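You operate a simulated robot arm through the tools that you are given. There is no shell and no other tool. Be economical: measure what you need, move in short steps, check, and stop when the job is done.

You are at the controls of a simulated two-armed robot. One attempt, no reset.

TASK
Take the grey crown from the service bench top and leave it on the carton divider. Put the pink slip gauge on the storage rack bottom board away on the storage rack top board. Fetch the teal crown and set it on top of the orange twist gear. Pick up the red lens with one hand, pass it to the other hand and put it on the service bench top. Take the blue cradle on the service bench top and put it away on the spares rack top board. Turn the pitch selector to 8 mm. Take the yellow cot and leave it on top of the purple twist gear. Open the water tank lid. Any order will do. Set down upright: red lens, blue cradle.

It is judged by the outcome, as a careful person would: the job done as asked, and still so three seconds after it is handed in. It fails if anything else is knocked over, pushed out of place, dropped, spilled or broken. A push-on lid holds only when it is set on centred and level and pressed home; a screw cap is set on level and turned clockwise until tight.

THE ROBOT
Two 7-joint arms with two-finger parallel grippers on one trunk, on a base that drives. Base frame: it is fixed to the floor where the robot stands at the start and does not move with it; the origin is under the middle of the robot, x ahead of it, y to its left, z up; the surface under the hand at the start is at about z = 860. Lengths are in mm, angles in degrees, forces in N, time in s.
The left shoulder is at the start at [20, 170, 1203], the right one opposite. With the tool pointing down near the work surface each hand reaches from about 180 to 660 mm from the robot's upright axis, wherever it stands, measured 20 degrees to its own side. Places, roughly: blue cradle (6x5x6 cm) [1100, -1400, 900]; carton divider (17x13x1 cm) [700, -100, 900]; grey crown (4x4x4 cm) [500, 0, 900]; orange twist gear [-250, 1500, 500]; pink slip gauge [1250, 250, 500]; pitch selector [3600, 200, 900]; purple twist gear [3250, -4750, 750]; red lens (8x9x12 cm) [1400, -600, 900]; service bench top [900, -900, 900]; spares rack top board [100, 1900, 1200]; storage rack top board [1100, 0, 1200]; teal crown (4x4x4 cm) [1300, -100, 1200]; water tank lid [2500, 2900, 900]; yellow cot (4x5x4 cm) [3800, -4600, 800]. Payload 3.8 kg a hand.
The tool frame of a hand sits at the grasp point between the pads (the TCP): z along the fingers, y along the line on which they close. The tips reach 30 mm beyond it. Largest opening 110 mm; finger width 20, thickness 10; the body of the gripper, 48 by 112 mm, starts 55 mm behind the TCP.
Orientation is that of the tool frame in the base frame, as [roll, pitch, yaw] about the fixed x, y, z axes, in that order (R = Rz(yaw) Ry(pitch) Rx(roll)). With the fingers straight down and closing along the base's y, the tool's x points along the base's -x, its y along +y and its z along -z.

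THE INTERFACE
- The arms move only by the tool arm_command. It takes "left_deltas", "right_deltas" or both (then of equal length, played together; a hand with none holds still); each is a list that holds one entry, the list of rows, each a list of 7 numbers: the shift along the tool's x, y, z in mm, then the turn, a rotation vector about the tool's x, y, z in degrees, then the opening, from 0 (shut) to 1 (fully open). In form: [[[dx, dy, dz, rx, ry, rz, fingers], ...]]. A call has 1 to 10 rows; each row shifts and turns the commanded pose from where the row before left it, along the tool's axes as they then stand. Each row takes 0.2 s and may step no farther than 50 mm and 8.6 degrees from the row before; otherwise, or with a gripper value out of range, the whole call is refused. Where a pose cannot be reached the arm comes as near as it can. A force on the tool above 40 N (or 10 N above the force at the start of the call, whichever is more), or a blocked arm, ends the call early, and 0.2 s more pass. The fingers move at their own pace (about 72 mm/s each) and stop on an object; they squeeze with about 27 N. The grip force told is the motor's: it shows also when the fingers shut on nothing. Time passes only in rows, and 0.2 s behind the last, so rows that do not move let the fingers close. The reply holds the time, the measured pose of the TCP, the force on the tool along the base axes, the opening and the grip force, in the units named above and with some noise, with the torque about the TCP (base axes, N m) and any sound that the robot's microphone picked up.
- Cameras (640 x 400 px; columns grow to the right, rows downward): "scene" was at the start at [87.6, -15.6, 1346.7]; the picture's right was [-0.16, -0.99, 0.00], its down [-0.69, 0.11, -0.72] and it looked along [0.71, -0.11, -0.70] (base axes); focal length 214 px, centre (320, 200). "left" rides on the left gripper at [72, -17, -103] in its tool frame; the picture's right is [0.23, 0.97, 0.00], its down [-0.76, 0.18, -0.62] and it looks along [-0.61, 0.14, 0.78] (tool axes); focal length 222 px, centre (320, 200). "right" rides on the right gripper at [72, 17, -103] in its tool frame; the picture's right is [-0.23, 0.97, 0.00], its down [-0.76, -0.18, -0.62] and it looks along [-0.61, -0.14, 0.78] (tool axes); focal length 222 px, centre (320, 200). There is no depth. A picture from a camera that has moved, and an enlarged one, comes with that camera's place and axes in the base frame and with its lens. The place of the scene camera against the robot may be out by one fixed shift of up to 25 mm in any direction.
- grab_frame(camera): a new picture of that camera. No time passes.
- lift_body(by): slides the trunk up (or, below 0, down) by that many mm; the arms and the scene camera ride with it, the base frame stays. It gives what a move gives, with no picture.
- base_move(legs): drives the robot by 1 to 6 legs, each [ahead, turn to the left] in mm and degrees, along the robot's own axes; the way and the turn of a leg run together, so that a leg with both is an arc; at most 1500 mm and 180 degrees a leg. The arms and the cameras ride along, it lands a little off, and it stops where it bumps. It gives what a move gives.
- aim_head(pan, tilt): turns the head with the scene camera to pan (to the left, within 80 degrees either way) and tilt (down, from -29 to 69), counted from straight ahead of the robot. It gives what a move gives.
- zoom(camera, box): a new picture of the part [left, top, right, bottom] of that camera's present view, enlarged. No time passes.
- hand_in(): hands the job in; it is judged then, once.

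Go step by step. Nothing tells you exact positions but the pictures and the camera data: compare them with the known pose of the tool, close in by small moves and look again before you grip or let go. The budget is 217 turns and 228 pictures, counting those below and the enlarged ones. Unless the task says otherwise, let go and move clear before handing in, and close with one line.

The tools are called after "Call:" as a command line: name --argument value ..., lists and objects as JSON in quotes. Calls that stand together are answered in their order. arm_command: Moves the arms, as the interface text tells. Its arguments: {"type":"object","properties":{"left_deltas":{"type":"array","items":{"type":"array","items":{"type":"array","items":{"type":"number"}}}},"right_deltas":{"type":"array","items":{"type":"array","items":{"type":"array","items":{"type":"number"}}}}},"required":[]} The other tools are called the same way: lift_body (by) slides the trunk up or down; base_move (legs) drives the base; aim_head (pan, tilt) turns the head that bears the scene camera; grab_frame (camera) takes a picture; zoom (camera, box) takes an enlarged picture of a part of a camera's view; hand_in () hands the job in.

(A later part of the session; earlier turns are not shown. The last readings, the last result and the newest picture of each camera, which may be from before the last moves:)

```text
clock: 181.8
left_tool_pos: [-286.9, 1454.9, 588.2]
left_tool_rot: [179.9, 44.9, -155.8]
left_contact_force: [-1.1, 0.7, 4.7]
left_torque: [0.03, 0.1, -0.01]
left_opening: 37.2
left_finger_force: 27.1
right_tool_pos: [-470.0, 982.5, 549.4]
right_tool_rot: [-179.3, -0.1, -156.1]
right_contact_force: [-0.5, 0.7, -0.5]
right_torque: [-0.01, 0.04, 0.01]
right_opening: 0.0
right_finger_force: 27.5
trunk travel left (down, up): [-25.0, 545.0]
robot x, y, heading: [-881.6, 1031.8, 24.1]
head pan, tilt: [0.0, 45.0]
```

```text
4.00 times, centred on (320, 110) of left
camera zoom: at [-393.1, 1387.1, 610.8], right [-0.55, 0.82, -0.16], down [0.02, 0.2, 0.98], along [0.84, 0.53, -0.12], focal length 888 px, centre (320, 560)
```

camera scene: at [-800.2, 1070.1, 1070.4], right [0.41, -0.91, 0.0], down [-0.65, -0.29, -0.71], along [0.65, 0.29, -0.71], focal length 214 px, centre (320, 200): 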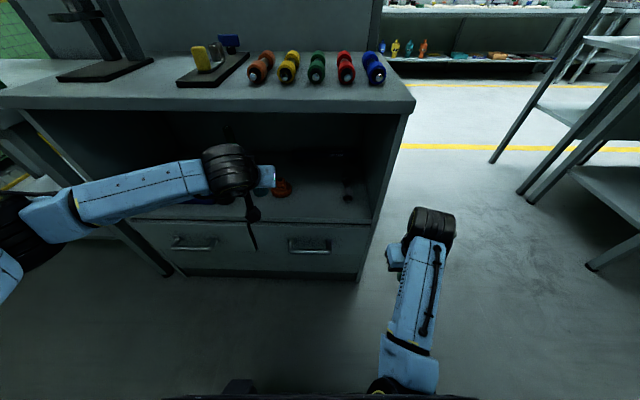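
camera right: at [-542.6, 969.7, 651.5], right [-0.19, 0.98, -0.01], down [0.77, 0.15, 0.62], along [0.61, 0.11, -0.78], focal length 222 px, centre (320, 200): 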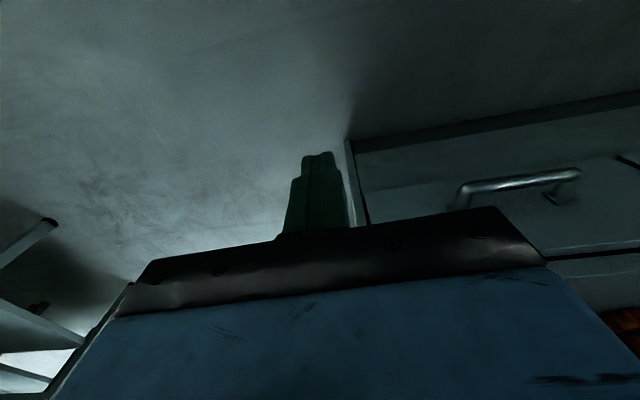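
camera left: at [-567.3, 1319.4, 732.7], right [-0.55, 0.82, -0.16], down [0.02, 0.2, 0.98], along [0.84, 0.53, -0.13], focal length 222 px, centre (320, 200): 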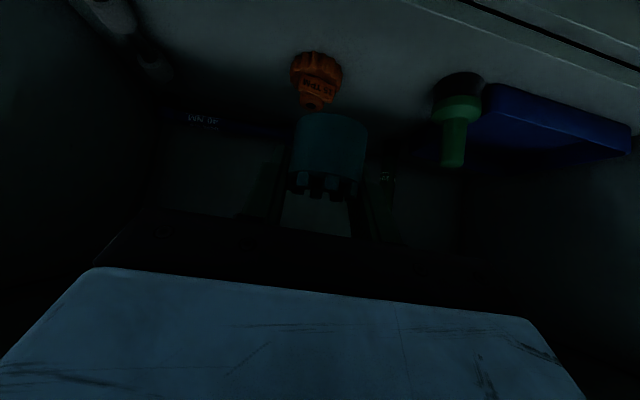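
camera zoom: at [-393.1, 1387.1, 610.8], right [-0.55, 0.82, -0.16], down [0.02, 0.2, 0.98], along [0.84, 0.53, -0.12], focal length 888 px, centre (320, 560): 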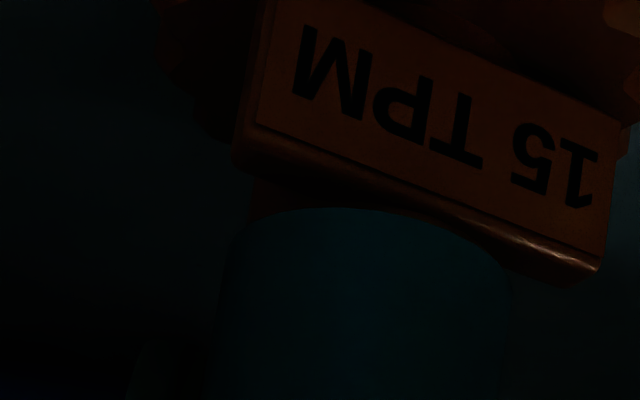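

Contact at about 5 N with the crown centred on the hub. Release gently and check.

Call:
arm_command --left_deltas '[[[0, 0, 0, 0, 0, 0, 0.36], [0, 0, 0, 0, 0, 0, 0.42], [0, 0, 0, 0, 0, 0, 0.5], [0, 0, 0, 0, 0, 0, 0.5]]]'

Call:
zoom --camera "left" --box '[240, 60, 420, 210]'

```text
clock: 182.8
left_tool_pos: [-286.7, 1453.9, 588.1]
left_tool_rot: [-179.9, 44.8, -155.8]
left_contact_force: [-0.2, 0.5, -0.8]
left_torque: [0.0, -0.01, 0.02]
left_opening: 55.0
left_finger_force: 0.0
right_tool_pos: [-470.5, 982.0, 547.4]
right_tool_rot: [-179.2, -0.3, -156.1]
right_contact_force: [1.0, -0.1, -0.5]
right_torque: [0.02, 0.02, 0.0]
right_opening: 0.0
right_finger_force: 27.0
trunk travel left (down, up): [-25.0, 545.0]
robot x, y, heading: [-877.4, 1027.0, 24.1]
head pan, tilt: [0.0, 45.0]
```

```text
2.67 times, centred on (330, 135) of left
camera zoom: at [-393.2, 1387.0, 610.0], right [-0.55, 0.82, -0.16], down [0.02, 0.2, 0.98], along [0.84, 0.53, -0.13], focal length 592 px, centre (293, 373)
```

zoom: 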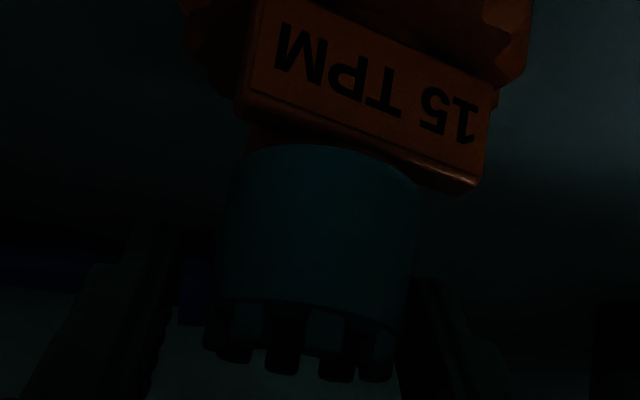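

Call:
arm_command --left_deltas '[[[0, 0, -30, 0, 0, 0, 0.6], [6, 0, -40, 0, 0, 0, 0.6], [16, 1, -43, 0, 0, 0, 0.6], [18, 1, -43, 0, 0, 0, 0.6], [20, 0, -43, 0, 0, 0, 0.6], [0, 0, 0, 0, 0, 0, 0.6]]]'

Call:
grab_frame --camera "left"

Call:
zoom --camera "scene" --box '[240, 130, 350, 210]'

```text
clock: 184.2
left_tool_pos: [-454.9, 1381.5, 685.4]
left_tool_rot: [180.0, 44.9, -155.8]
left_contact_force: [-0.5, -0.3, 0.2]
left_torque: [0.01, 0.02, -0.02]
left_opening: 65.8
left_finger_force: 0.1
right_tool_pos: [-470.1, 982.4, 548.8]
right_tool_rot: [-179.1, -0.1, -156.0]
right_contact_force: [0.3, 0.5, -0.1]
right_torque: [0.02, 0.0, 0.0]
right_opening: 0.1
right_finger_force: 26.4
trunk travel left (down, up): [-25.0, 545.0]
robot x, y, heading: [-881.7, 1030.4, 24.1]
head pan, tilt: [0.0, 45.0]
```

```text
134 pictures are left
camera left: at [-561.3, 1313.9, 708.2], right [-0.55, 0.82, -0.16], down [0.02, 0.2, 0.98], along [0.84, 0.53, -0.12], focal length 222 px, centre (320, 200)
```

left: 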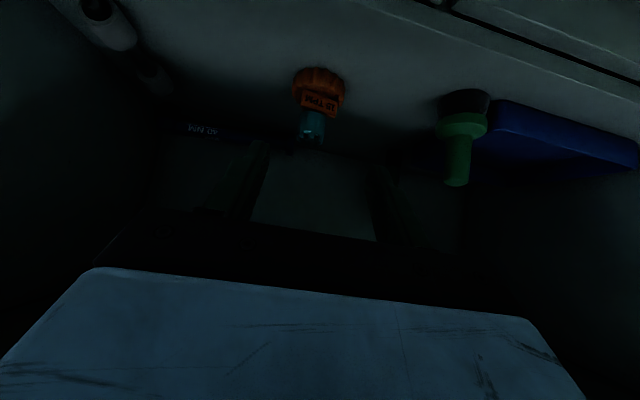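

```text
5.00 times, centred on (295, 170) of scene
camera zoom: at [-800.3, 1070.1, 1070.4], right [0.41, -0.91, 0.0], down [-0.65, -0.29, -0.71], along [0.65, 0.29, -0.71], focal length 1072 px, centre (445, 350)
```

zoom: 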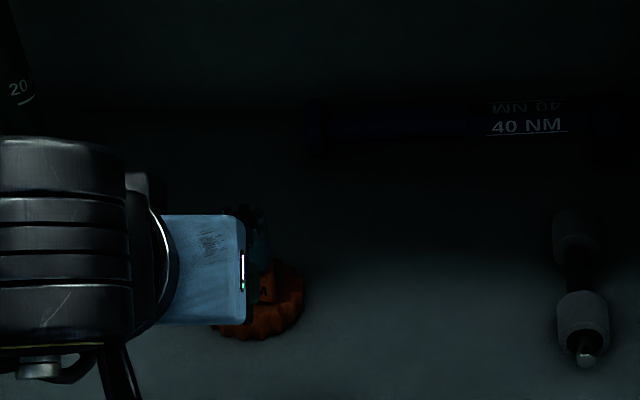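

The teal crown is seated upright on the orange gear. I'll back off, raise the trunk and return the left hand to vertical.

Call:
base_move --legs '[[-350, 0]]'

Call:
zoom --camera "scene" --box '[240, 110, 350, 180]'

Call:
lift_body --by 275

Call:
arm_command --left_deltas '[[[-20, 30, -20, 0, 0, 0, 0.6], [-20, 30, -20, 0, 0, 0, 0.6], [-20, 30, -20, 0, 0, 0, 0.6], [0, 0, -20, 0, 7.5, 0, 0.6], [0, 0, -20, 0, 7.5, 0, 0.6], [0, 0, -20, 0, 7.5, 0, 0.6], [0, 0, -20, 0, 7.5, 0, 0.6], [0, 0, -10, 0, 7.5, 0, 0.6], [0, 0, 0, 0, 7.5, 0, 0.6]]]'

Call:
aim_head --pan 50 --tilt 25

Call:
grab_frame --camera "scene"

```text
clock: 186.5
left_tool_pos: [-772.3, 1238.2, 685.8]
left_tool_rot: [-179.9, 44.8, -155.9]
left_contact_force: [0.2, -0.1, 0.8]
left_torque: [-0.01, 0.02, -0.01]
left_opening: 66.0
left_finger_force: 0.1
right_tool_pos: [-787.9, 839.0, 549.1]
right_tool_rot: [-179.2, -0.2, -156.3]
right_contact_force: [-0.3, -0.4, 0.2]
right_torque: [-0.01, 0.0, -0.01]
right_opening: 0.0
right_finger_force: 27.1
trunk travel left (down, up): [-25.0, 545.0]
robot x, y, heading: [-1198.8, 889.5, 24.0]
head pan, tilt: [0.0, 45.0]
```

```text
5.71 times, centred on (295, 145) of scene
camera zoom: at [-1119.1, 928.2, 1070.4], right [0.41, -0.91, 0.0], down [-0.65, -0.29, -0.71], along [0.65, 0.29, -0.71], focal length 1226 px, centre (463, 514)
```

zoom: 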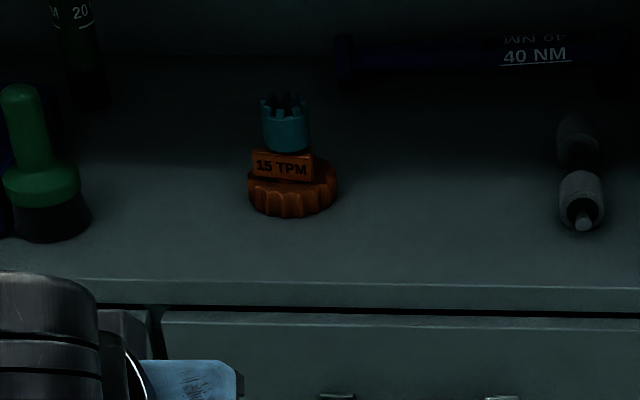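

```text
clock: 189.3
left_tool_pos: [-773.0, 1239.2, 960.7]
left_tool_rot: [180.0, 45.0, -155.9]
left_contact_force: [-0.5, 0.8, -0.4]
left_torque: [0.0, 0.03, -0.01]
left_opening: 66.1
left_finger_force: 0.1
right_tool_pos: [-789.4, 839.6, 824.1]
right_tool_rot: [-179.2, -0.2, -156.2]
right_contact_force: [0.1, 0.1, -0.1]
right_torque: [0.01, 0.01, 0.04]
right_opening: 0.1
right_finger_force: 27.1
trunk travel left (down, up): [-300.0, 270.0]
robot x, y, heading: [-1200.5, 887.1, 24.1]
head pan, tilt: [0.0, 45.0]
```

```text
clock: 191.3
left_tool_pos: [-851.8, 1301.3, 1121.2]
left_tool_rot: [180.0, -0.2, -155.8]
left_contact_force: [-0.4, 0.7, 1.3]
left_torque: [0.03, 0.0, -0.02]
left_opening: 66.0
left_finger_force: 0.1
right_tool_pos: [-787.1, 839.6, 823.6]
right_tool_rot: [-179.2, -0.2, -156.1]
right_contact_force: [0.0, 0.0, -0.6]
right_torque: [0.02, 0.03, 0.02]
right_opening: 0.1
right_finger_force: 26.7
trunk travel left (down, up): [-300.0, 270.0]
robot x, y, heading: [-1201.6, 884.3, 24.0]
head pan, tilt: [0.0, 45.0]
```

```text
clock: 192.4
left_tool_pos: [-852.7, 1302.1, 1120.8]
left_tool_rot: [-180.0, -0.1, -155.9]
left_contact_force: [-0.3, 0.3, -0.3]
left_torque: [-0.02, 0.0, 0.0]
left_opening: 65.9
left_finger_force: 0.0
right_tool_pos: [-788.6, 839.2, 824.0]
right_tool_rot: [-179.1, -0.2, -156.2]
right_contact_force: [0.6, 0.5, -1.0]
right_torque: [-0.01, -0.04, 0.0]
right_opening: 0.0
right_finger_force: 26.7
trunk travel left (down, up): [-300.0, 270.0]
robot x, y, heading: [-1197.4, 887.4, 23.9]
head pan, tilt: [50.0, 25.0]
```

```text
131 pictures are left
camera scene: at [-1167.8, 983.7, 1375.9], right [0.96, -0.28, 0.0], down [-0.12, -0.41, -0.91], along [0.25, 0.87, -0.42], focal length 214 px, centre (320, 200)
```

scene: 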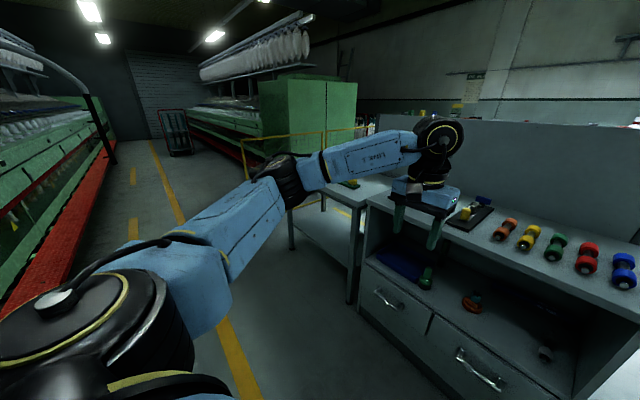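

Teal crown confirmed on the gear hub. Now check the right arm's posture.

Call:
aim_head --pan -45 --tilt 45

Call:
arm_command --left_deltas '[[[30, 0, 0, 0, 0, 0, 1], [30, 0, 0, 0, 0, 0, 1], [30, 0, 0, 0, 0, 0, 1], [30, 0, 0, 0, 0, 0, 1]]]'

Call:
grab_frame --camera "scene"

```text
clock: 194.2
left_tool_pos: [-852.1, 1301.5, 1122.5]
left_tool_rot: [179.9, -0.1, -155.9]
left_contact_force: [-0.1, 0.4, 0.5]
left_torque: [0.02, 0.03, 0.02]
left_opening: 66.0
left_finger_force: 0.1
right_tool_pos: [-787.5, 839.1, 824.1]
right_tool_rot: [-179.2, -0.3, -156.2]
right_contact_force: [-0.4, -0.1, 0.1]
right_torque: [0.01, -0.02, -0.01]
right_opening: 0.0
right_finger_force: 27.2
trunk travel left (down, up): [-300.0, 270.0]
robot x, y, heading: [-1198.5, 891.2, 23.7]
head pan, tilt: [-45.0, 45.0]
```

```text
clock: 195.2
left_tool_pos: [-962.9, 1253.1, 1121.7]
left_tool_rot: [-180.0, -0.1, -155.8]
left_contact_force: [-0.5, -0.2, 0.8]
left_torque: [0.01, 0.0, 0.01]
left_opening: 110.2
left_finger_force: 0.1
right_tool_pos: [-788.6, 839.1, 824.6]
right_tool_rot: [-179.2, -0.2, -156.2]
right_contact_force: [-0.3, -0.6, 0.9]
right_torque: [0.0, -0.01, 0.05]
right_opening: 0.2
right_finger_force: 26.7
trunk travel left (down, up): [-300.0, 270.0]
robot x, y, heading: [-1202.8, 893.2, 23.8]
head pan, tilt: [-45.0, 45.0]
```

```text
130 pictures are left
camera scene: at [-1117.9, 865.9, 1345.4], right [-0.36, -0.93, 0.0], down [-0.66, 0.25, -0.71], along [0.66, -0.25, -0.71], focal length 214 px, centre (320, 200)
```

scene: 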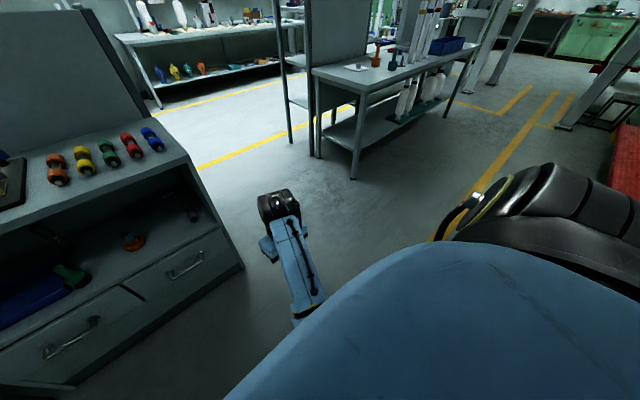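

Call:
arm_command --right_deltas '[[[-20, 40, 0, 0, 0, 0, 0], [-20, 40, 0, 0, 0, 0, 0], [-20, 40, 0, 0, 0, 0, 0], [-20, 40, 0, 0, 0, 0, 0], [-20, 40, 0, 0, 0, 0, 0], [0, 0, -40, 0, 0, 0, 0], [0, 0, -40, 0, 0, 0, 0], [0, 0, -40, 0, 0, 0, 0], [0, 0, -40, 0, 0, 0, 0], [0, 0, -40, 0, 0, 0, 0]]]'

Call:
grab_frame --camera "scene"

```text
clock: 197.3
left_tool_pos: [-964.5, 1254.7, 1121.9]
left_tool_rot: [-179.9, -0.1, -155.9]
left_contact_force: [-0.3, 0.8, -0.5]
left_torque: [-0.04, -0.04, 0.0]
left_opening: 109.9
left_finger_force: 0.1
right_tool_pos: [-754.1, 1090.7, 983.4]
right_tool_rot: [-179.0, -0.1, -156.3]
right_contact_force: [-0.6, 1.4, 0.7]
right_torque: [0.0, -0.06, 0.03]
right_opening: 0.2
right_finger_force: 26.5
right hand out of reach, approached as far as the arm can: row 7, 8, 9
trunk travel left (down, up): [-300.0, 270.0]
robot x, y, heading: [-1198.6, 890.6, 23.7]
head pan, tilt: [-45.0, 45.0]
```

```text
129 pictures are left
camera scene: at [-1118.9, 866.8, 1345.5], right [-0.36, -0.93, 0.0], down [-0.66, 0.25, -0.71], along [0.66, -0.26, -0.71], focal length 214 px, centre (320, 200)
```

scene: 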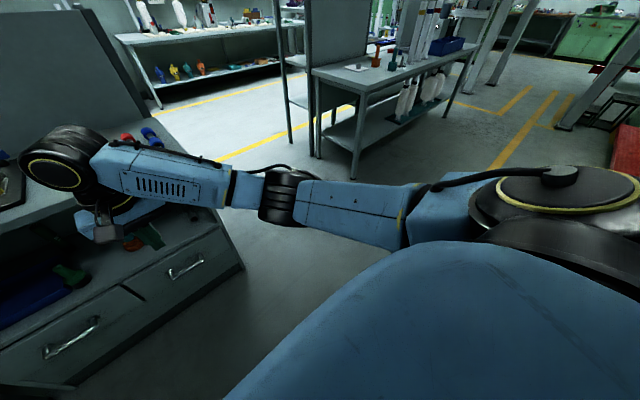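

That restored the original elbow-out posture. Now bring the right hand to its tuck position.

Call:
arm_command --right_deltas '[[[5, -35, -10, 0, 0, 0, 1], [5, -35, -10, 0, 0, 0, 1], [10, -35, -15, 0, 0, 0, 1], [10, -35, -20, 0, 0, 0, 1], [15, -30, -20, 0, 0, 0, 1], [20, -30, -20, 0, 0, 0, 1], [20, -25, -20, 0, 0, 0, 1], [25, -15, -20, 0, 0, 0, 1], [25, -10, -15, 0, 0, 0, 1], [0, 0, 0, 0, 0, 0, 1]]]'

Call:
aim_head --pan -70 --tilt 20

Call:
grab_frame --camera "scene"

```text
clock: 199.6
left_tool_pos: [-962.0, 1253.7, 1121.7]
left_tool_rot: [-179.9, -0.1, -155.9]
left_contact_force: [-0.5, 0.0, 0.2]
left_torque: [-0.02, -0.01, 0.0]
left_opening: 110.1
left_finger_force: 0.1
right_tool_pos: [-776.7, 808.4, 1133.8]
right_tool_rot: [-179.2, -0.2, -156.2]
right_contact_force: [0.5, 0.0, -0.4]
right_torque: [-0.01, -0.01, 0.03]
right_opening: 110.3
right_finger_force: 0.0
trunk travel left (down, up): [-300.0, 270.0]
robot x, y, heading: [-1196.3, 890.1, 24.2]
head pan, tilt: [-45.0, 45.0]
```

```text
clock: 200.4
left_tool_pos: [-961.0, 1252.2, 1121.6]
left_tool_rot: [179.9, -0.1, -155.9]
left_contact_force: [0.0, 0.0, -0.6]
left_torque: [0.05, 0.01, -0.03]
left_opening: 109.8
left_finger_force: 0.1
right_tool_pos: [-775.7, 808.9, 1134.6]
right_tool_rot: [-179.3, -0.2, -156.1]
right_contact_force: [-0.5, 0.1, 0.6]
right_torque: [0.0, 0.0, -0.05]
right_opening: 110.1
right_finger_force: 0.1
trunk travel left (down, up): [-300.0, 270.0]
robot x, y, heading: [-1199.2, 889.3, 23.8]
head pan, tilt: [-70.0, 20.0]
```

```text
128 pictures are left
camera scene: at [-1128.8, 828.2, 1384.0], right [-0.72, -0.69, 0.0], down [-0.24, 0.25, -0.94], along [0.65, -0.68, -0.34], focal length 214 px, centre (320, 200)
```

scene: 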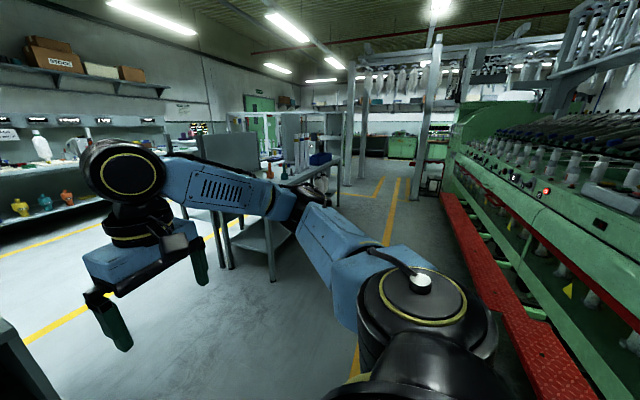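

Both arms are good. Now drive down the aisle to the front of the service bench where the blue cradle stands.

Call:
base_move --legs '[[0, -78.2], [1500, 0], [1300, 0], [0, 60]]'

Call:
aim_head --pan 10 --tilt 30

Call:
grab_frame --camera "scene"

```text
clock: 215.1
left_tool_pos: [612.3, -1131.2, 1120.8]
left_tool_rot: [179.7, -0.5, 128.7]
left_contact_force: [-0.3, -0.2, -0.2]
left_torque: [0.04, 0.02, 0.0]
left_opening: 109.7
left_finger_force: 0.1
right_tool_pos: [216.3, -1418.1, 1136.1]
right_tool_rot: [-179.3, 0.0, 127.1]
right_contact_force: [0.1, 0.3, 0.5]
right_torque: [0.0, -0.01, 0.03]
right_opening: 110.3
right_finger_force: 0.0
trunk travel left (down, up): [-300.0, 270.0]
robot x, y, heading: [201.3, -990.9, -52.5]
head pan, tilt: [-70.0, 20.0]
stopped in leg 3: the robot was blocked; the commanded pose is now the measured one
```

```text
clock: 216.6
left_tool_pos: [615.3, -1136.9, 1119.2]
left_tool_rot: [179.9, -0.6, 128.4]
left_contact_force: [-0.5, 1.0, 0.0]
left_torque: [-0.03, 0.01, -0.01]
left_opening: 110.3
left_finger_force: 0.1
right_tool_pos: [220.8, -1421.0, 1134.9]
right_tool_rot: [-179.2, -0.2, 127.0]
right_contact_force: [0.3, -0.6, 0.7]
right_torque: [0.01, -0.01, 0.01]
right_opening: 110.1
right_finger_force: 0.0
trunk travel left (down, up): [-300.0, 270.0]
robot x, y, heading: [202.6, -993.8, -53.1]
head pan, tilt: [10.0, 30.0]
```

```text
127 pictures are left
camera scene: at [266.9, -1073.4, 1368.0], right [-0.68, -0.73, 0.0], down [-0.37, 0.34, -0.87], along [0.64, -0.59, -0.5], focal length 214 px, centre (320, 200)
```

scene: 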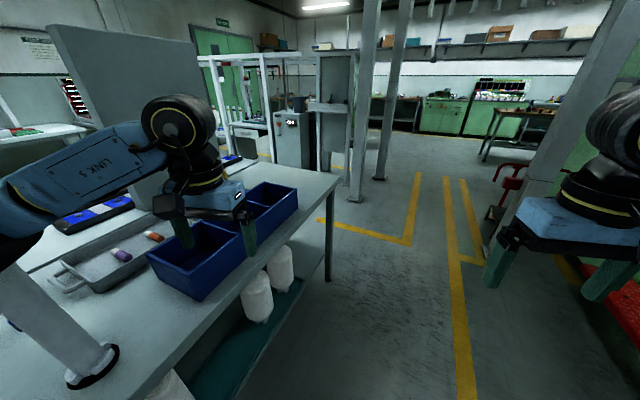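

Blocked — probably the left arm meets the tall tubes on the bench. Look left to check.

Call:
aim_head --pan 60 --tilt 35

Call:
grab_frame --camera "scene"

Call:
grab_frame --camera "left"

```text
clock: 217.8
left_tool_pos: [614.4, -1135.3, 1118.8]
left_tool_rot: [179.7, -0.8, 128.5]
left_contact_force: [0.6, 0.7, -0.5]
left_torque: [0.0, 0.03, 0.04]
left_opening: 110.0
left_finger_force: 0.0
right_tool_pos: [221.3, -1420.8, 1133.7]
right_tool_rot: [-179.2, -0.3, 127.0]
right_contact_force: [-0.8, 0.4, 0.1]
right_torque: [-0.01, 0.0, 0.0]
right_opening: 109.8
right_finger_force: 0.0
trunk travel left (down, up): [-300.0, 270.0]
robot x, y, heading: [203.0, -986.8, -52.6]
head pan, tilt: [60.0, 35.0]
```

```text
126 pictures are left
camera scene: at [287.7, -1000.9, 1360.2], right [0.13, -0.99, 0.0], down [-0.57, -0.07, -0.82], along [0.81, 0.1, -0.57], focal length 214 px, centre (320, 200)
```

scene: 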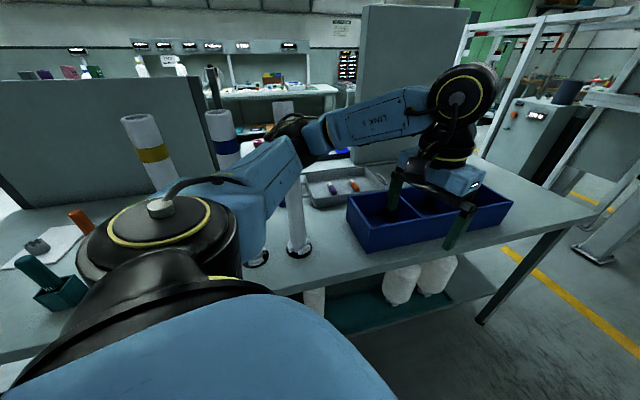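

```text
125 pictures are left
camera left: at [557.9, -1092.0, 1222.4], right [0.62, 0.78, 0.01], down [0.62, -0.49, 0.61], along [0.48, -0.38, -0.79], focal length 222 px, centre (320, 200)
```

left: 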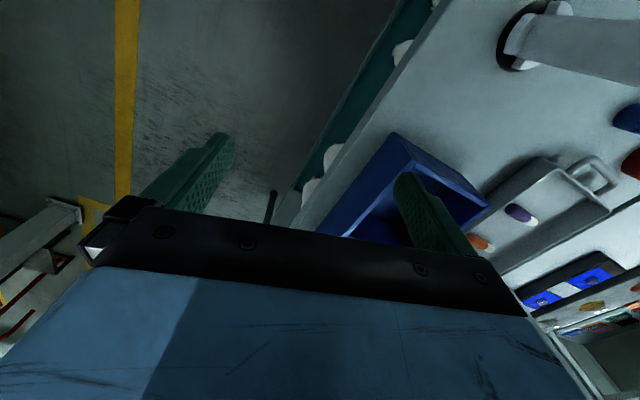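

Call:
base_move --legs '[[-300, 0]]'

Call:
aim_head --pan 40 --tilt 20

Call:
grab_frame --camera "scene"

```text
clock: 219.9
left_tool_pos: [433.7, -895.7, 1118.6]
left_tool_rot: [179.9, -0.7, 128.5]
left_contact_force: [-0.1, 0.1, 0.5]
left_torque: [0.01, -0.01, 0.0]
left_opening: 110.3
left_finger_force: 0.1
right_tool_pos: [39.1, -1181.7, 1135.7]
right_tool_rot: [-179.1, -0.1, 127.0]
right_contact_force: [0.4, 1.1, 0.3]
right_torque: [0.0, 0.0, 0.03]
right_opening: 109.8
right_finger_force: 0.1
trunk travel left (down, up): [-300.0, 270.0]
robot x, y, heading: [20.4, -750.3, -52.9]
head pan, tilt: [60.0, 35.0]
```

```text
clock: 220.7
left_tool_pos: [433.2, -897.3, 1119.2]
left_tool_rot: [179.7, -0.7, 128.5]
left_contact_force: [0.3, -0.5, -0.2]
left_torque: [0.01, -0.04, -0.01]
left_opening: 110.0
left_finger_force: 0.1
right_tool_pos: [39.3, -1183.7, 1135.4]
right_tool_rot: [-179.2, -0.2, 127.1]
right_contact_force: [-0.1, 0.1, -0.1]
right_torque: [-0.02, -0.01, -0.01]
right_opening: 110.1
right_finger_force: 0.0
trunk travel left (down, up): [-300.0, 270.0]
robot x, y, heading: [18.0, -751.8, -52.9]
head pan, tilt: [40.0, 20.0]
```

```text
124 pictures are left
camera scene: at [109.5, -793.6, 1384.0], right [-0.22, -0.98, 0.0], down [-0.33, 0.07, -0.94], along [0.92, -0.21, -0.34], focal length 214 px, centre (320, 200)
```

scene: 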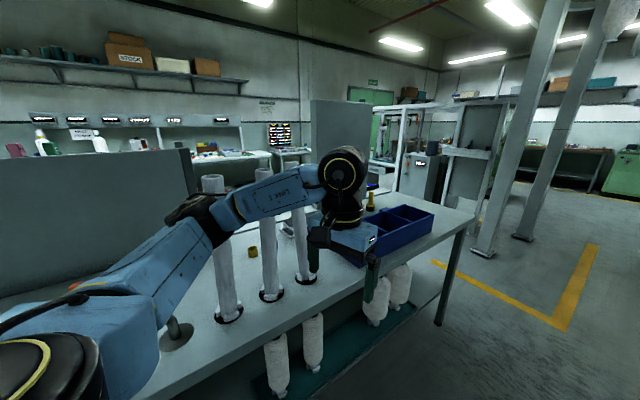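

The tubes still stand upright. I'll back up farther, then swing wider around them.

Call:
base_move --legs '[[-400, 0], [0, -35], [700, 0], [0, 35], [900, 0]]'

Call:
grab_frame --camera "scene"

```text
clock: 234.3
left_tool_pos: [772.1, -1993.3, 1118.2]
left_tool_rot: [179.9, -0.8, 129.0]
left_contact_force: [0.6, 0.0, 0.0]
left_torque: [0.04, 0.0, -0.01]
left_opening: 110.2
left_finger_force: 0.1
right_tool_pos: [379.6, -2282.0, 1133.6]
right_tool_rot: [-179.1, -0.2, 127.3]
right_contact_force: [-0.1, 0.6, -0.1]
right_torque: [0.03, -0.02, -0.04]
right_opening: 109.9
right_finger_force: 0.0
trunk travel left (down, up): [-300.0, 270.0]
robot x, y, heading: [360.0, -1854.8, -52.6]
head pan, tilt: [40.0, 20.0]
```

```text
123 pictures are left
camera scene: at [447.6, -1891.8, 1384.0], right [-0.21, -0.98, 0.0], down [-0.33, 0.07, -0.94], along [0.92, -0.2, -0.34], focal length 214 px, centre (320, 200)
```

scene: 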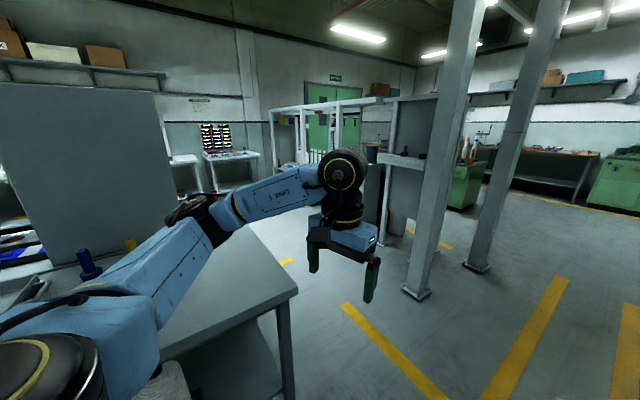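

Call:
base_move --legs '[[0, 75.6]]'

Call:
aim_head --pan 15 --tilt 25

Call:
grab_frame --camera "scene"

```text
clock: 238.0
left_tool_pos: [602.2, -1489.0, 1118.2]
left_tool_rot: [179.7, -0.8, -156.2]
left_contact_force: [0.6, 0.3, -0.2]
left_torque: [0.0, -0.05, 0.0]
left_opening: 110.0
left_finger_force: 0.0
right_tool_pos: [779.3, -1943.8, 1135.4]
right_tool_rot: [-179.2, -0.2, -157.6]
right_contact_force: [-0.8, -0.5, -0.5]
right_torque: [-0.01, -0.01, 0.0]
right_opening: 110.0
right_finger_force: 0.1
trunk travel left (down, up): [-300.0, 270.0]
robot x, y, heading: [359.3, -1849.5, 22.4]
head pan, tilt: [40.0, 20.0]
```

```text
clock: 238.9
left_tool_pos: [601.3, -1488.8, 1118.3]
left_tool_rot: [179.8, -0.8, -156.2]
left_contact_force: [0.7, 0.4, -0.5]
left_torque: [0.04, -0.03, -0.01]
left_opening: 109.9
left_finger_force: 0.0
right_tool_pos: [779.2, -1943.9, 1135.6]
right_tool_rot: [-179.2, -0.2, -157.6]
right_contact_force: [1.4, -1.1, -0.2]
right_torque: [0.01, -0.02, -0.01]
right_opening: 109.8
right_finger_force: 0.1
trunk travel left (down, up): [-300.0, 270.0]
robot x, y, heading: [360.0, -1851.3, 22.3]
head pan, tilt: [15.0, 25.0]
```

```text
122 pictures are left
camera scene: at [436.1, -1790.7, 1376.0], right [0.61, -0.79, 0.0], down [-0.33, -0.26, -0.91], along [0.72, 0.55, -0.42], focal length 214 px, centre (320, 200)
```

scene: 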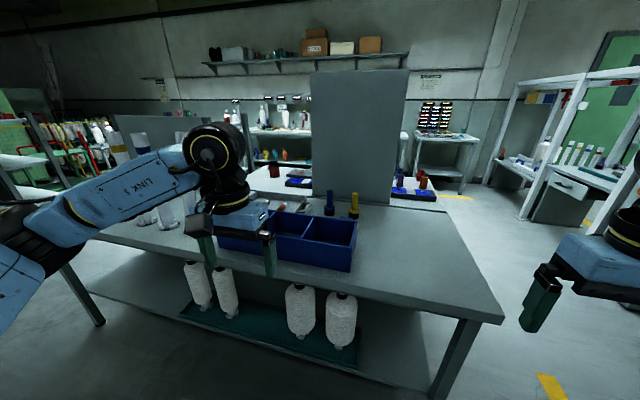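

Call:
zoom --camera "scene" --box '[280, 170, 400, 245]'

Call:
zoom --camera "scene" --box '[210, 150, 450, 280]'

```text
5.33 times, centred on (340, 208) of scene
camera zoom: at [436.1, -1790.7, 1376.0], right [0.61, -0.79, 0.0], down [-0.33, -0.26, -0.91], along [0.72, 0.55, -0.42], focal length 1144 px, centre (213, 160)
```

zoom: 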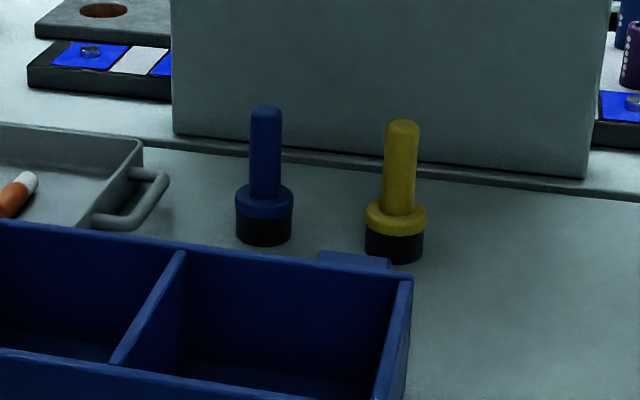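

```text
2.67 times, centred on (330, 215) of scene
camera zoom: at [436.1, -1790.7, 1376.0], right [0.61, -0.79, 0.0], down [-0.33, -0.26, -0.91], along [0.72, 0.55, -0.42], focal length 572 px, centre (293, 160)
```

zoom: 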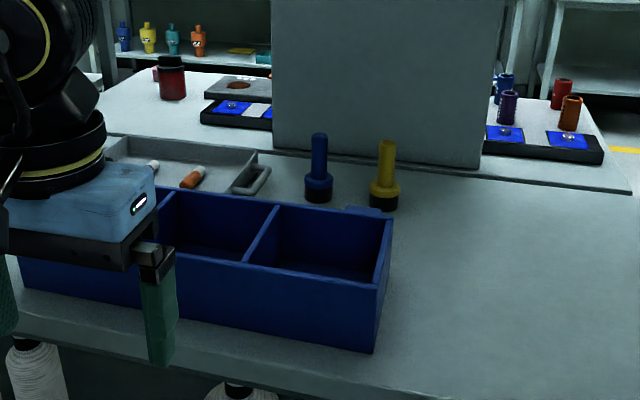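

The blue piece just behind the bin at about (1130,-1395) matches the cradle. I'll move up to the bench and look at it from above with the left hand.

Call:
base_move --legs '[[290, 0]]'

Call:
arm_command --left_deltas '[[[-35, -20, 0, 0, 0, 0, 1], [-35, -20, 0, 0, 0, 0, 1], [-35, -20, 0, 0, 0, 0, 1], [-35, -20, 0, 0, 0, 0, 1], [-35, -15, 0, 0, 0, 0, 1], [0, 0, 0, 0, 0, 0, 1]]]'

Call:
grab_frame --camera "left"

Call:
aim_head --pan 10 --tilt 45

Call:
grab_frame --camera "scene"

```text
clock: 240.9
left_tool_pos: [870.5, -1378.6, 1117.7]
left_tool_rot: [179.7, -0.7, -156.3]
left_contact_force: [-0.1, 0.0, -1.0]
left_torque: [-0.03, 0.02, -0.02]
left_opening: 110.0
left_finger_force: 0.2
right_tool_pos: [1047.1, -1831.0, 1133.5]
right_tool_rot: [-179.2, -0.3, -157.7]
right_contact_force: [-1.1, -0.2, 0.4]
right_torque: [-0.01, 0.01, 0.0]
right_opening: 110.3
right_finger_force: 0.1
trunk travel left (down, up): [-300.0, 270.0]
robot x, y, heading: [628.6, -1739.9, 22.6]
head pan, tilt: [15.0, 25.0]
```

```text
clock: 242.3
left_tool_pos: [1067.5, -1392.7, 1116.3]
left_tool_rot: [179.7, -0.7, -156.2]
left_contact_force: [-0.1, 0.5, -0.4]
left_torque: [-0.01, 0.02, -0.02]
left_opening: 109.7
left_finger_force: 0.1
right_tool_pos: [1046.3, -1830.9, 1134.9]
right_tool_rot: [-179.2, -0.2, -157.6]
right_contact_force: [0.2, -0.1, -0.4]
right_torque: [0.0, 0.01, -0.02]
right_opening: 110.1
right_finger_force: 0.1
trunk travel left (down, up): [-300.0, 270.0]
robot x, y, heading: [626.7, -1741.4, 22.8]
head pan, tilt: [15.0, 25.0]
```

```text
119 pictures are left
camera left: at [1009.0, -1437.6, 1220.2], right [-0.6, 0.8, 0.01], down [0.63, 0.47, 0.61], along [0.49, 0.37, -0.79], focal length 222 px, centre (320, 200)
```

left: 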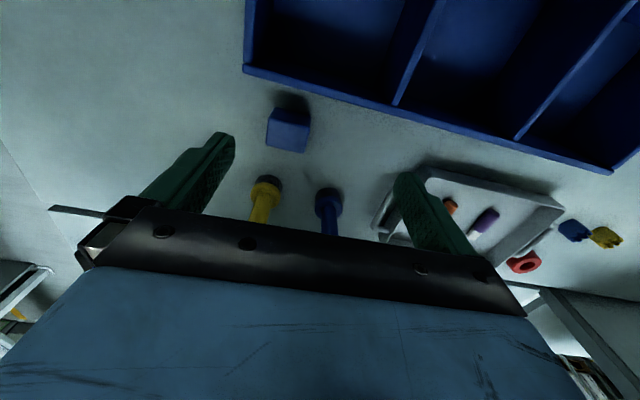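

```text
clock: 243.1
left_tool_pos: [1066.6, -1392.1, 1115.5]
left_tool_rot: [179.9, -0.6, -156.2]
left_contact_force: [-0.2, -0.4, -0.1]
left_torque: [-0.01, 0.01, 0.02]
left_opening: 109.8
left_finger_force: 0.0
right_tool_pos: [1047.9, -1832.1, 1135.0]
right_tool_rot: [-179.2, -0.2, -157.6]
right_contact_force: [-0.5, -0.7, 0.3]
right_torque: [0.01, 0.03, -0.01]
right_opening: 109.7
right_finger_force: 0.0
trunk travel left (down, up): [-300.0, 270.0]
robot x, y, heading: [627.0, -1740.5, 22.8]
head pan, tilt: [10.0, 45.0]
```

```text
118 pictures are left
camera scene: at [700.3, -1691.3, 1345.4], right [0.54, -0.84, 0.0], down [-0.6, -0.38, -0.71], along [0.6, 0.38, -0.71], focal length 214 px, centre (320, 200)
```

scene: 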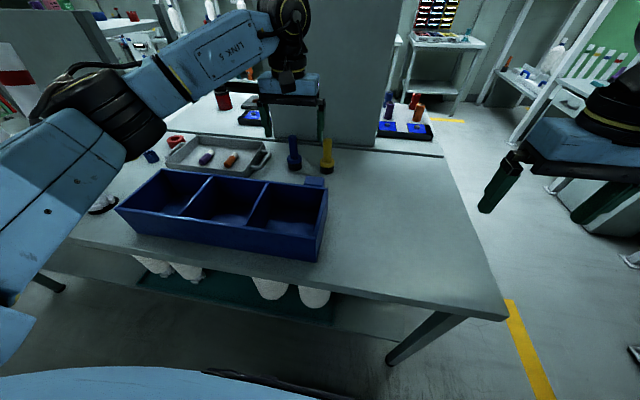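

Call:
zoom --camera "left" --box '[230, 70, 350, 170]'

Call:
zoom --camera "scene" --box '[270, 120, 360, 200]'

```text
4.00 times, centred on (290, 120) of left
camera zoom: at [1009.1, -1437.9, 1220.0], right [-0.6, 0.8, 0.01], down [0.63, 0.47, 0.61], along [0.49, 0.37, -0.79], focal length 888 px, centre (440, 520)
```

zoom: 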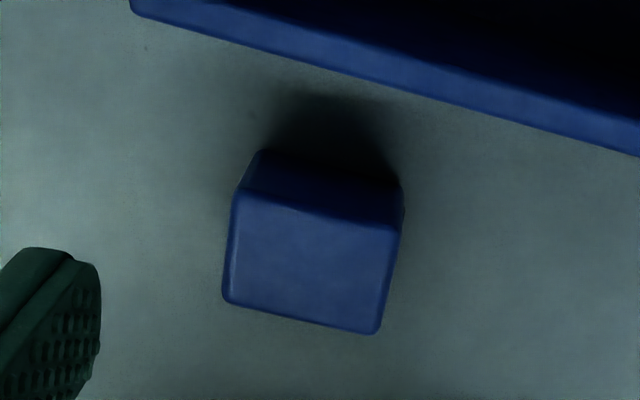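

```text
5.00 times, centred on (315, 160) of scene
camera zoom: at [700.3, -1691.3, 1345.4], right [0.54, -0.84, 0.0], down [-0.6, -0.38, -0.71], along [0.6, 0.38, -0.71], focal length 1072 px, centre (345, 400)
```

zoom: 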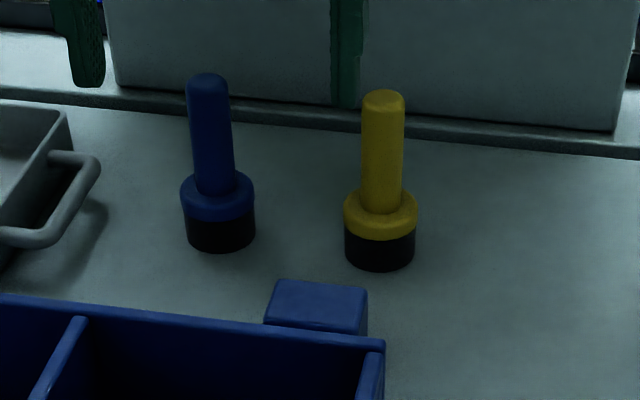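

The cradle is a plain blue block at about (1130,-1401), aligned with the gripper. Move above it and check.

Call:
arm_command --left_deltas '[[[-27, -17, 20, 0, 0, 0, 1], [-27, -17, 30, 0, 0, 0, 1], [0, 0, 40, 0, 0, 0, 1], [0, 0, 20, 0, 0, 0, 1], [0, 0, 0, 0, 0, 0, 1]]]'

Call:
grab_frame --camera "left"

Call:
grab_frame --camera "scene"

```text
clock: 244.3
left_tool_pos: [1130.7, -1401.4, 1003.5]
left_tool_rot: [179.8, -0.7, -156.3]
left_contact_force: [-0.1, 0.0, -0.2]
left_torque: [0.01, -0.04, 0.04]
left_opening: 110.0
left_finger_force: 0.0
right_tool_pos: [1046.5, -1831.1, 1134.4]
right_tool_rot: [-179.2, -0.1, -157.6]
right_contact_force: [-0.7, -0.5, -0.4]
right_torque: [0.02, 0.02, -0.04]
right_opening: 110.4
right_finger_force: 0.1
trunk travel left (down, up): [-300.0, 270.0]
robot x, y, heading: [623.9, -1739.2, 22.5]
head pan, tilt: [10.0, 45.0]
```

```text
115 pictures are left
camera left: at [1072.0, -1447.7, 1108.3], right [-0.6, 0.8, 0.01], down [0.63, 0.47, 0.61], along [0.49, 0.37, -0.79], focal length 222 px, centre (320, 200)
```

left: 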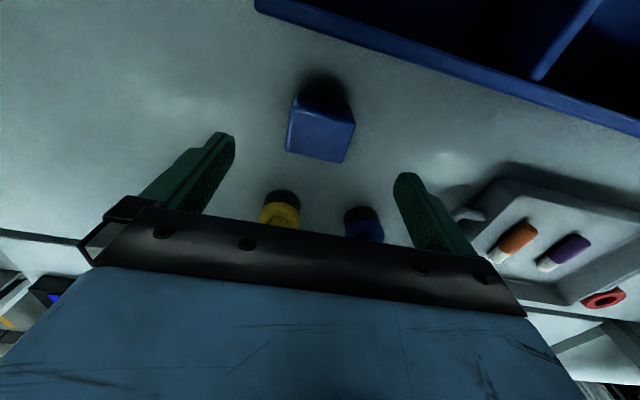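

```text
114 pictures are left
camera scene: at [700.2, -1691.2, 1345.4], right [0.54, -0.84, 0.0], down [-0.6, -0.38, -0.71], along [0.6, 0.38, -0.71], focal length 214 px, centre (320, 200)
```

scene: 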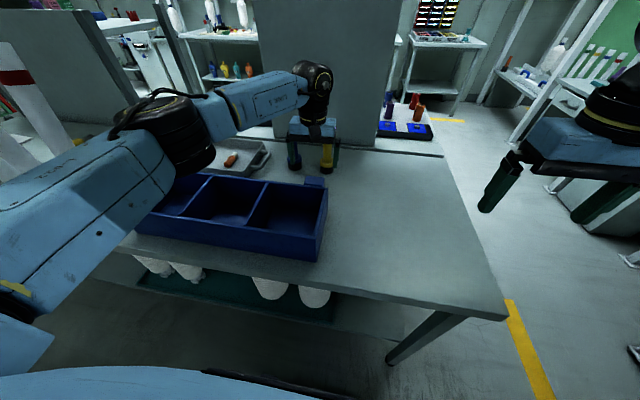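

Call:
arm_command --left_deltas '[[[0, 0, 40, 0, 0, 0, 0.9], [0, 0, 35, 0, 0, 0, 0.8], [0, 0, 24, 0, 0, 0, 0.8], [0, 0, 0, 0, 0, 0, 0.8]]]'

Call:
grab_frame --camera "left"

```text
clock: 245.3
left_tool_pos: [1130.2, -1403.1, 906.2]
left_tool_rot: [179.9, -0.7, -156.2]
left_contact_force: [0.3, -0.1, -0.2]
left_torque: [0.0, -0.01, -0.04]
left_opening: 88.0
left_finger_force: 0.1
right_tool_pos: [1047.3, -1831.6, 1135.5]
right_tool_rot: [-179.2, -0.2, -157.7]
right_contact_force: [-0.4, -1.0, -0.2]
right_torque: [0.02, -0.01, -0.02]
right_opening: 110.0
right_finger_force: 0.1
trunk travel left (down, up): [-300.0, 270.0]
robot x, y, heading: [626.9, -1743.5, 22.6]
head pan, tilt: [10.0, 45.0]
```

```text
113 pictures are left
camera left: at [1070.9, -1448.4, 1009.5], right [-0.6, 0.8, 0.01], down [0.63, 0.47, 0.61], along [0.49, 0.37, -0.79], focal length 222 px, centre (320, 200)
```

left: 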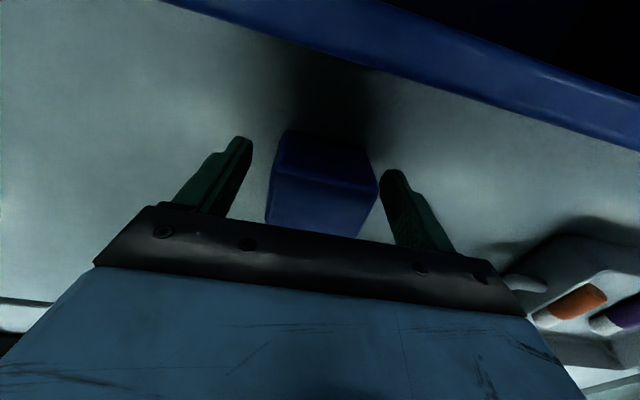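

Call:
arm_command --left_deltas '[[[-4, 1, 4, 0, 0, 0, 0.7], [0, 0, 0, 0, 0, 0, 0.2], [0, 0, 0, 0, 0, 0, 0.2], [0, 0, 0, 0, 0, 0, 0.2]]]'

Call:
arm_command --left_deltas '[[[0, 0, -30, 0, 0, 0, 0.2], [0, 0, -40, 0, 0, 0, 0.2], [0, 0, -45, 0, 0, 0, 0.2], [10, 0, -45, 0, 0, 0, 0.2], [30, 0, -40, 0, 0, 0, 0.2], [35, 10, -20, 0, 0, 0, 0.2], [35, 10, 0, 0, 0, 0, 0.2], [35, 10, 0, 0, 0, 0, 0.2], [35, 10, 0, 0, 0, 0, 0.2]]]'

Call:
grab_frame --camera "left"

Call:
grab_frame --camera "scene"

```text
clock: 246.3
left_tool_pos: [1131.7, -1400.2, 902.9]
left_tool_rot: [179.8, -0.7, -156.2]
left_contact_force: [0.9, -0.3, -0.4]
left_torque: [-0.12, -0.06, 0.0]
left_opening: 59.8
left_finger_force: 26.9
right_tool_pos: [1046.9, -1831.8, 1133.9]
right_tool_rot: [-179.2, -0.2, -157.7]
right_contact_force: [-0.3, 0.5, 0.8]
right_torque: [-0.01, 0.01, -0.01]
right_opening: 110.2
right_finger_force: 0.1
trunk travel left (down, up): [-300.0, 270.0]
robot x, y, heading: [625.4, -1741.1, 22.8]
head pan, tilt: [10.0, 45.0]
```

```text
clock: 248.3
left_tool_pos: [952.1, -1437.0, 1124.6]
left_tool_rot: [179.8, -0.7, -156.1]
left_contact_force: [0.0, -0.2, -1.2]
left_torque: [0.01, -0.01, -0.01]
left_opening: 59.9
left_finger_force: 27.0
right_tool_pos: [1046.0, -1831.3, 1136.0]
right_tool_rot: [-179.2, -0.2, -157.6]
right_contact_force: [0.6, 0.9, 1.0]
right_torque: [0.01, 0.0, -0.01]
right_opening: 109.8
right_finger_force: 0.0
trunk travel left (down, up): [-300.0, 270.0]
robot x, y, heading: [625.9, -1742.4, 22.4]
head pan, tilt: [10.0, 45.0]
```

```text
112 pictures are left
camera left: at [894.6, -1482.1, 1228.0], right [-0.6, 0.8, 0.01], down [0.63, 0.47, 0.61], along [0.49, 0.37, -0.79], focal length 222 px, centre (320, 200)
```

left: 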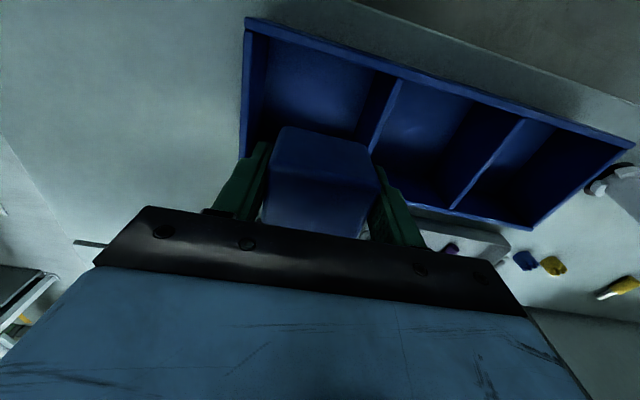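

```text
111 pictures are left
camera scene: at [699.7, -1691.1, 1345.4], right [0.54, -0.84, 0.0], down [-0.6, -0.38, -0.71], along [0.6, 0.38, -0.71], focal length 214 px, centre (320, 200)
```

scene: 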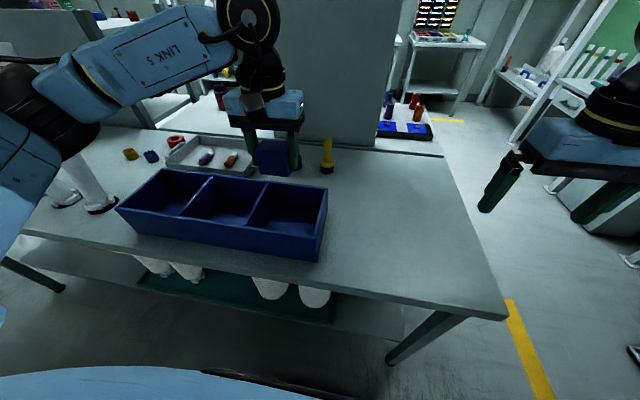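

Cradle is held securely. Drive it back along the aisle, through the gap and round to the front of the spares rack.

Call:
base_move --legs '[[-450, 0], [0, 90], [1500, 0], [845, 0], [0, -90]]'

Call:
aim_head --pan 0 --tilt 20

Call:
grab_frame --camera "scene"

```text
clock: 269.8
left_tool_pos: [-342.9, 570.8, 1123.7]
left_tool_rot: [179.7, -0.7, -156.5]
left_contact_force: [0.7, -1.2, -2.1]
left_torque: [-0.01, 0.0, -0.02]
left_opening: 59.7
left_finger_force: 27.2
right_tool_pos: [-252.0, 173.7, 1133.4]
right_tool_rot: [-179.2, -0.2, -158.0]
right_contact_force: [-0.4, -0.3, 0.2]
right_torque: [0.02, 0.03, -0.01]
right_opening: 110.2
right_finger_force: 0.0
trunk travel left (down, up): [-300.0, 270.0]
robot x, y, heading: [-673.1, 268.8, 22.0]
head pan, tilt: [10.0, 45.0]
```

```text
clock: 270.7
left_tool_pos: [-342.0, 569.5, 1123.5]
left_tool_rot: [179.9, -0.7, -156.6]
left_contact_force: [0.2, 0.4, -1.6]
left_torque: [-0.02, 0.01, 0.01]
left_opening: 59.5
left_finger_force: 26.6
right_tool_pos: [-251.3, 174.5, 1133.8]
right_tool_rot: [-179.1, -0.2, -158.1]
right_contact_force: [-0.3, 0.6, -0.6]
right_torque: [0.0, 0.02, -0.02]
right_opening: 110.0
right_finger_force: 0.1
trunk travel left (down, up): [-300.0, 270.0]
robot x, y, heading: [-675.7, 269.1, 22.0]
head pan, tilt: [0.0, 20.0]
```

```text
110 pictures are left
camera scene: at [-580.1, 308.9, 1384.0], right [0.38, -0.93, 0.0], down [-0.32, -0.13, -0.94], along [0.87, 0.35, -0.34], focal length 214 px, centre (320, 200)
```

scene: 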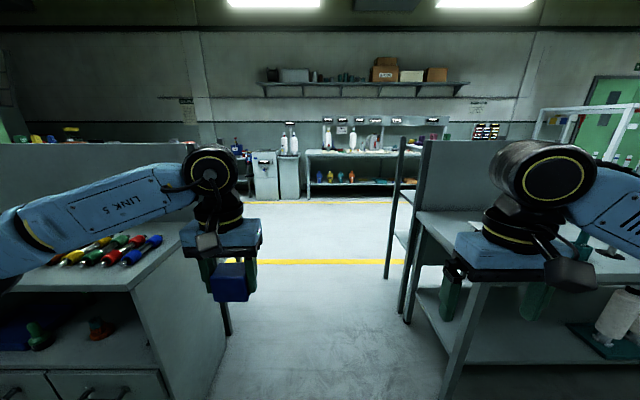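

Call:
base_move --legs '[[1500, 0], [760, 0], [0, 90], [860, 0], [0, 90]]'

Call:
lift_body --by 260

Call:
aim_head --pan 0 --tilt 30

Call:
grab_frame --camera "scene"

```text
clock: 293.7
left_tool_pos: [780.8, 1604.2, 1123.1]
left_tool_rot: [179.8, -0.7, 22.5]
left_contact_force: [-0.2, -0.3, -1.3]
left_torque: [0.02, -0.05, 0.02]
left_opening: 59.6
left_finger_force: 26.8
right_tool_pos: [697.0, 2001.5, 1134.9]
right_tool_rot: [-179.2, -0.2, 21.0]
right_contact_force: [-0.4, 0.1, 0.5]
right_torque: [0.0, 0.01, 0.01]
right_opening: 110.1
right_finger_force: 0.2
trunk travel left (down, up): [-300.0, 270.0]
robot x, y, heading: [1111.5, 1898.0, -158.4]
head pan, tilt: [0.0, 20.0]
```

```text
clock: 296.3
left_tool_pos: [780.3, 1604.9, 1383.2]
left_tool_rot: [179.8, -0.6, 22.5]
left_contact_force: [0.5, -0.2, -2.0]
left_torque: [0.02, -0.02, 0.0]
left_opening: 59.5
left_finger_force: 27.1
right_tool_pos: [696.6, 2001.0, 1395.2]
right_tool_rot: [-179.2, -0.1, 21.0]
right_contact_force: [-0.1, -0.2, -0.7]
right_torque: [-0.02, 0.0, 0.01]
right_opening: 110.0
right_finger_force: 0.0
trunk travel left (down, up): [-560.0, 10.0]
robot x, y, heading: [1111.6, 1899.0, -158.4]
head pan, tilt: [0.0, 20.0]
```

```text
clock: 297.1
left_tool_pos: [780.6, 1604.9, 1384.1]
left_tool_rot: [179.8, -0.7, 22.5]
left_contact_force: [0.6, 0.7, -1.2]
left_torque: [-0.03, -0.03, 0.0]
left_opening: 59.6
left_finger_force: 27.0
right_tool_pos: [696.5, 2001.1, 1394.7]
right_tool_rot: [-179.1, -0.2, 21.1]
right_contact_force: [-0.3, -0.7, 0.8]
right_torque: [0.04, -0.01, -0.02]
right_opening: 109.9
right_finger_force: 0.0
trunk travel left (down, up): [-560.0, 10.0]
robot x, y, heading: [1113.5, 1897.7, -158.3]
head pan, tilt: [0.0, 30.0]
```

```text
109 pictures are left
camera scene: at [995.9, 1857.8, 1628.0], right [-0.36, 0.93, 0.0], down [0.47, 0.18, -0.87], along [-0.81, -0.31, -0.5], focal length 214 px, centre (320, 200)
```

scene: 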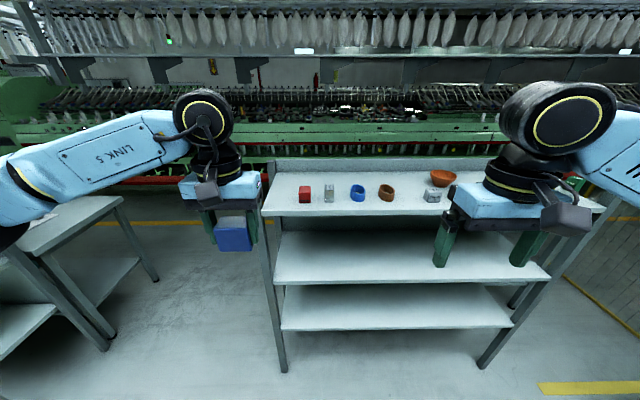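

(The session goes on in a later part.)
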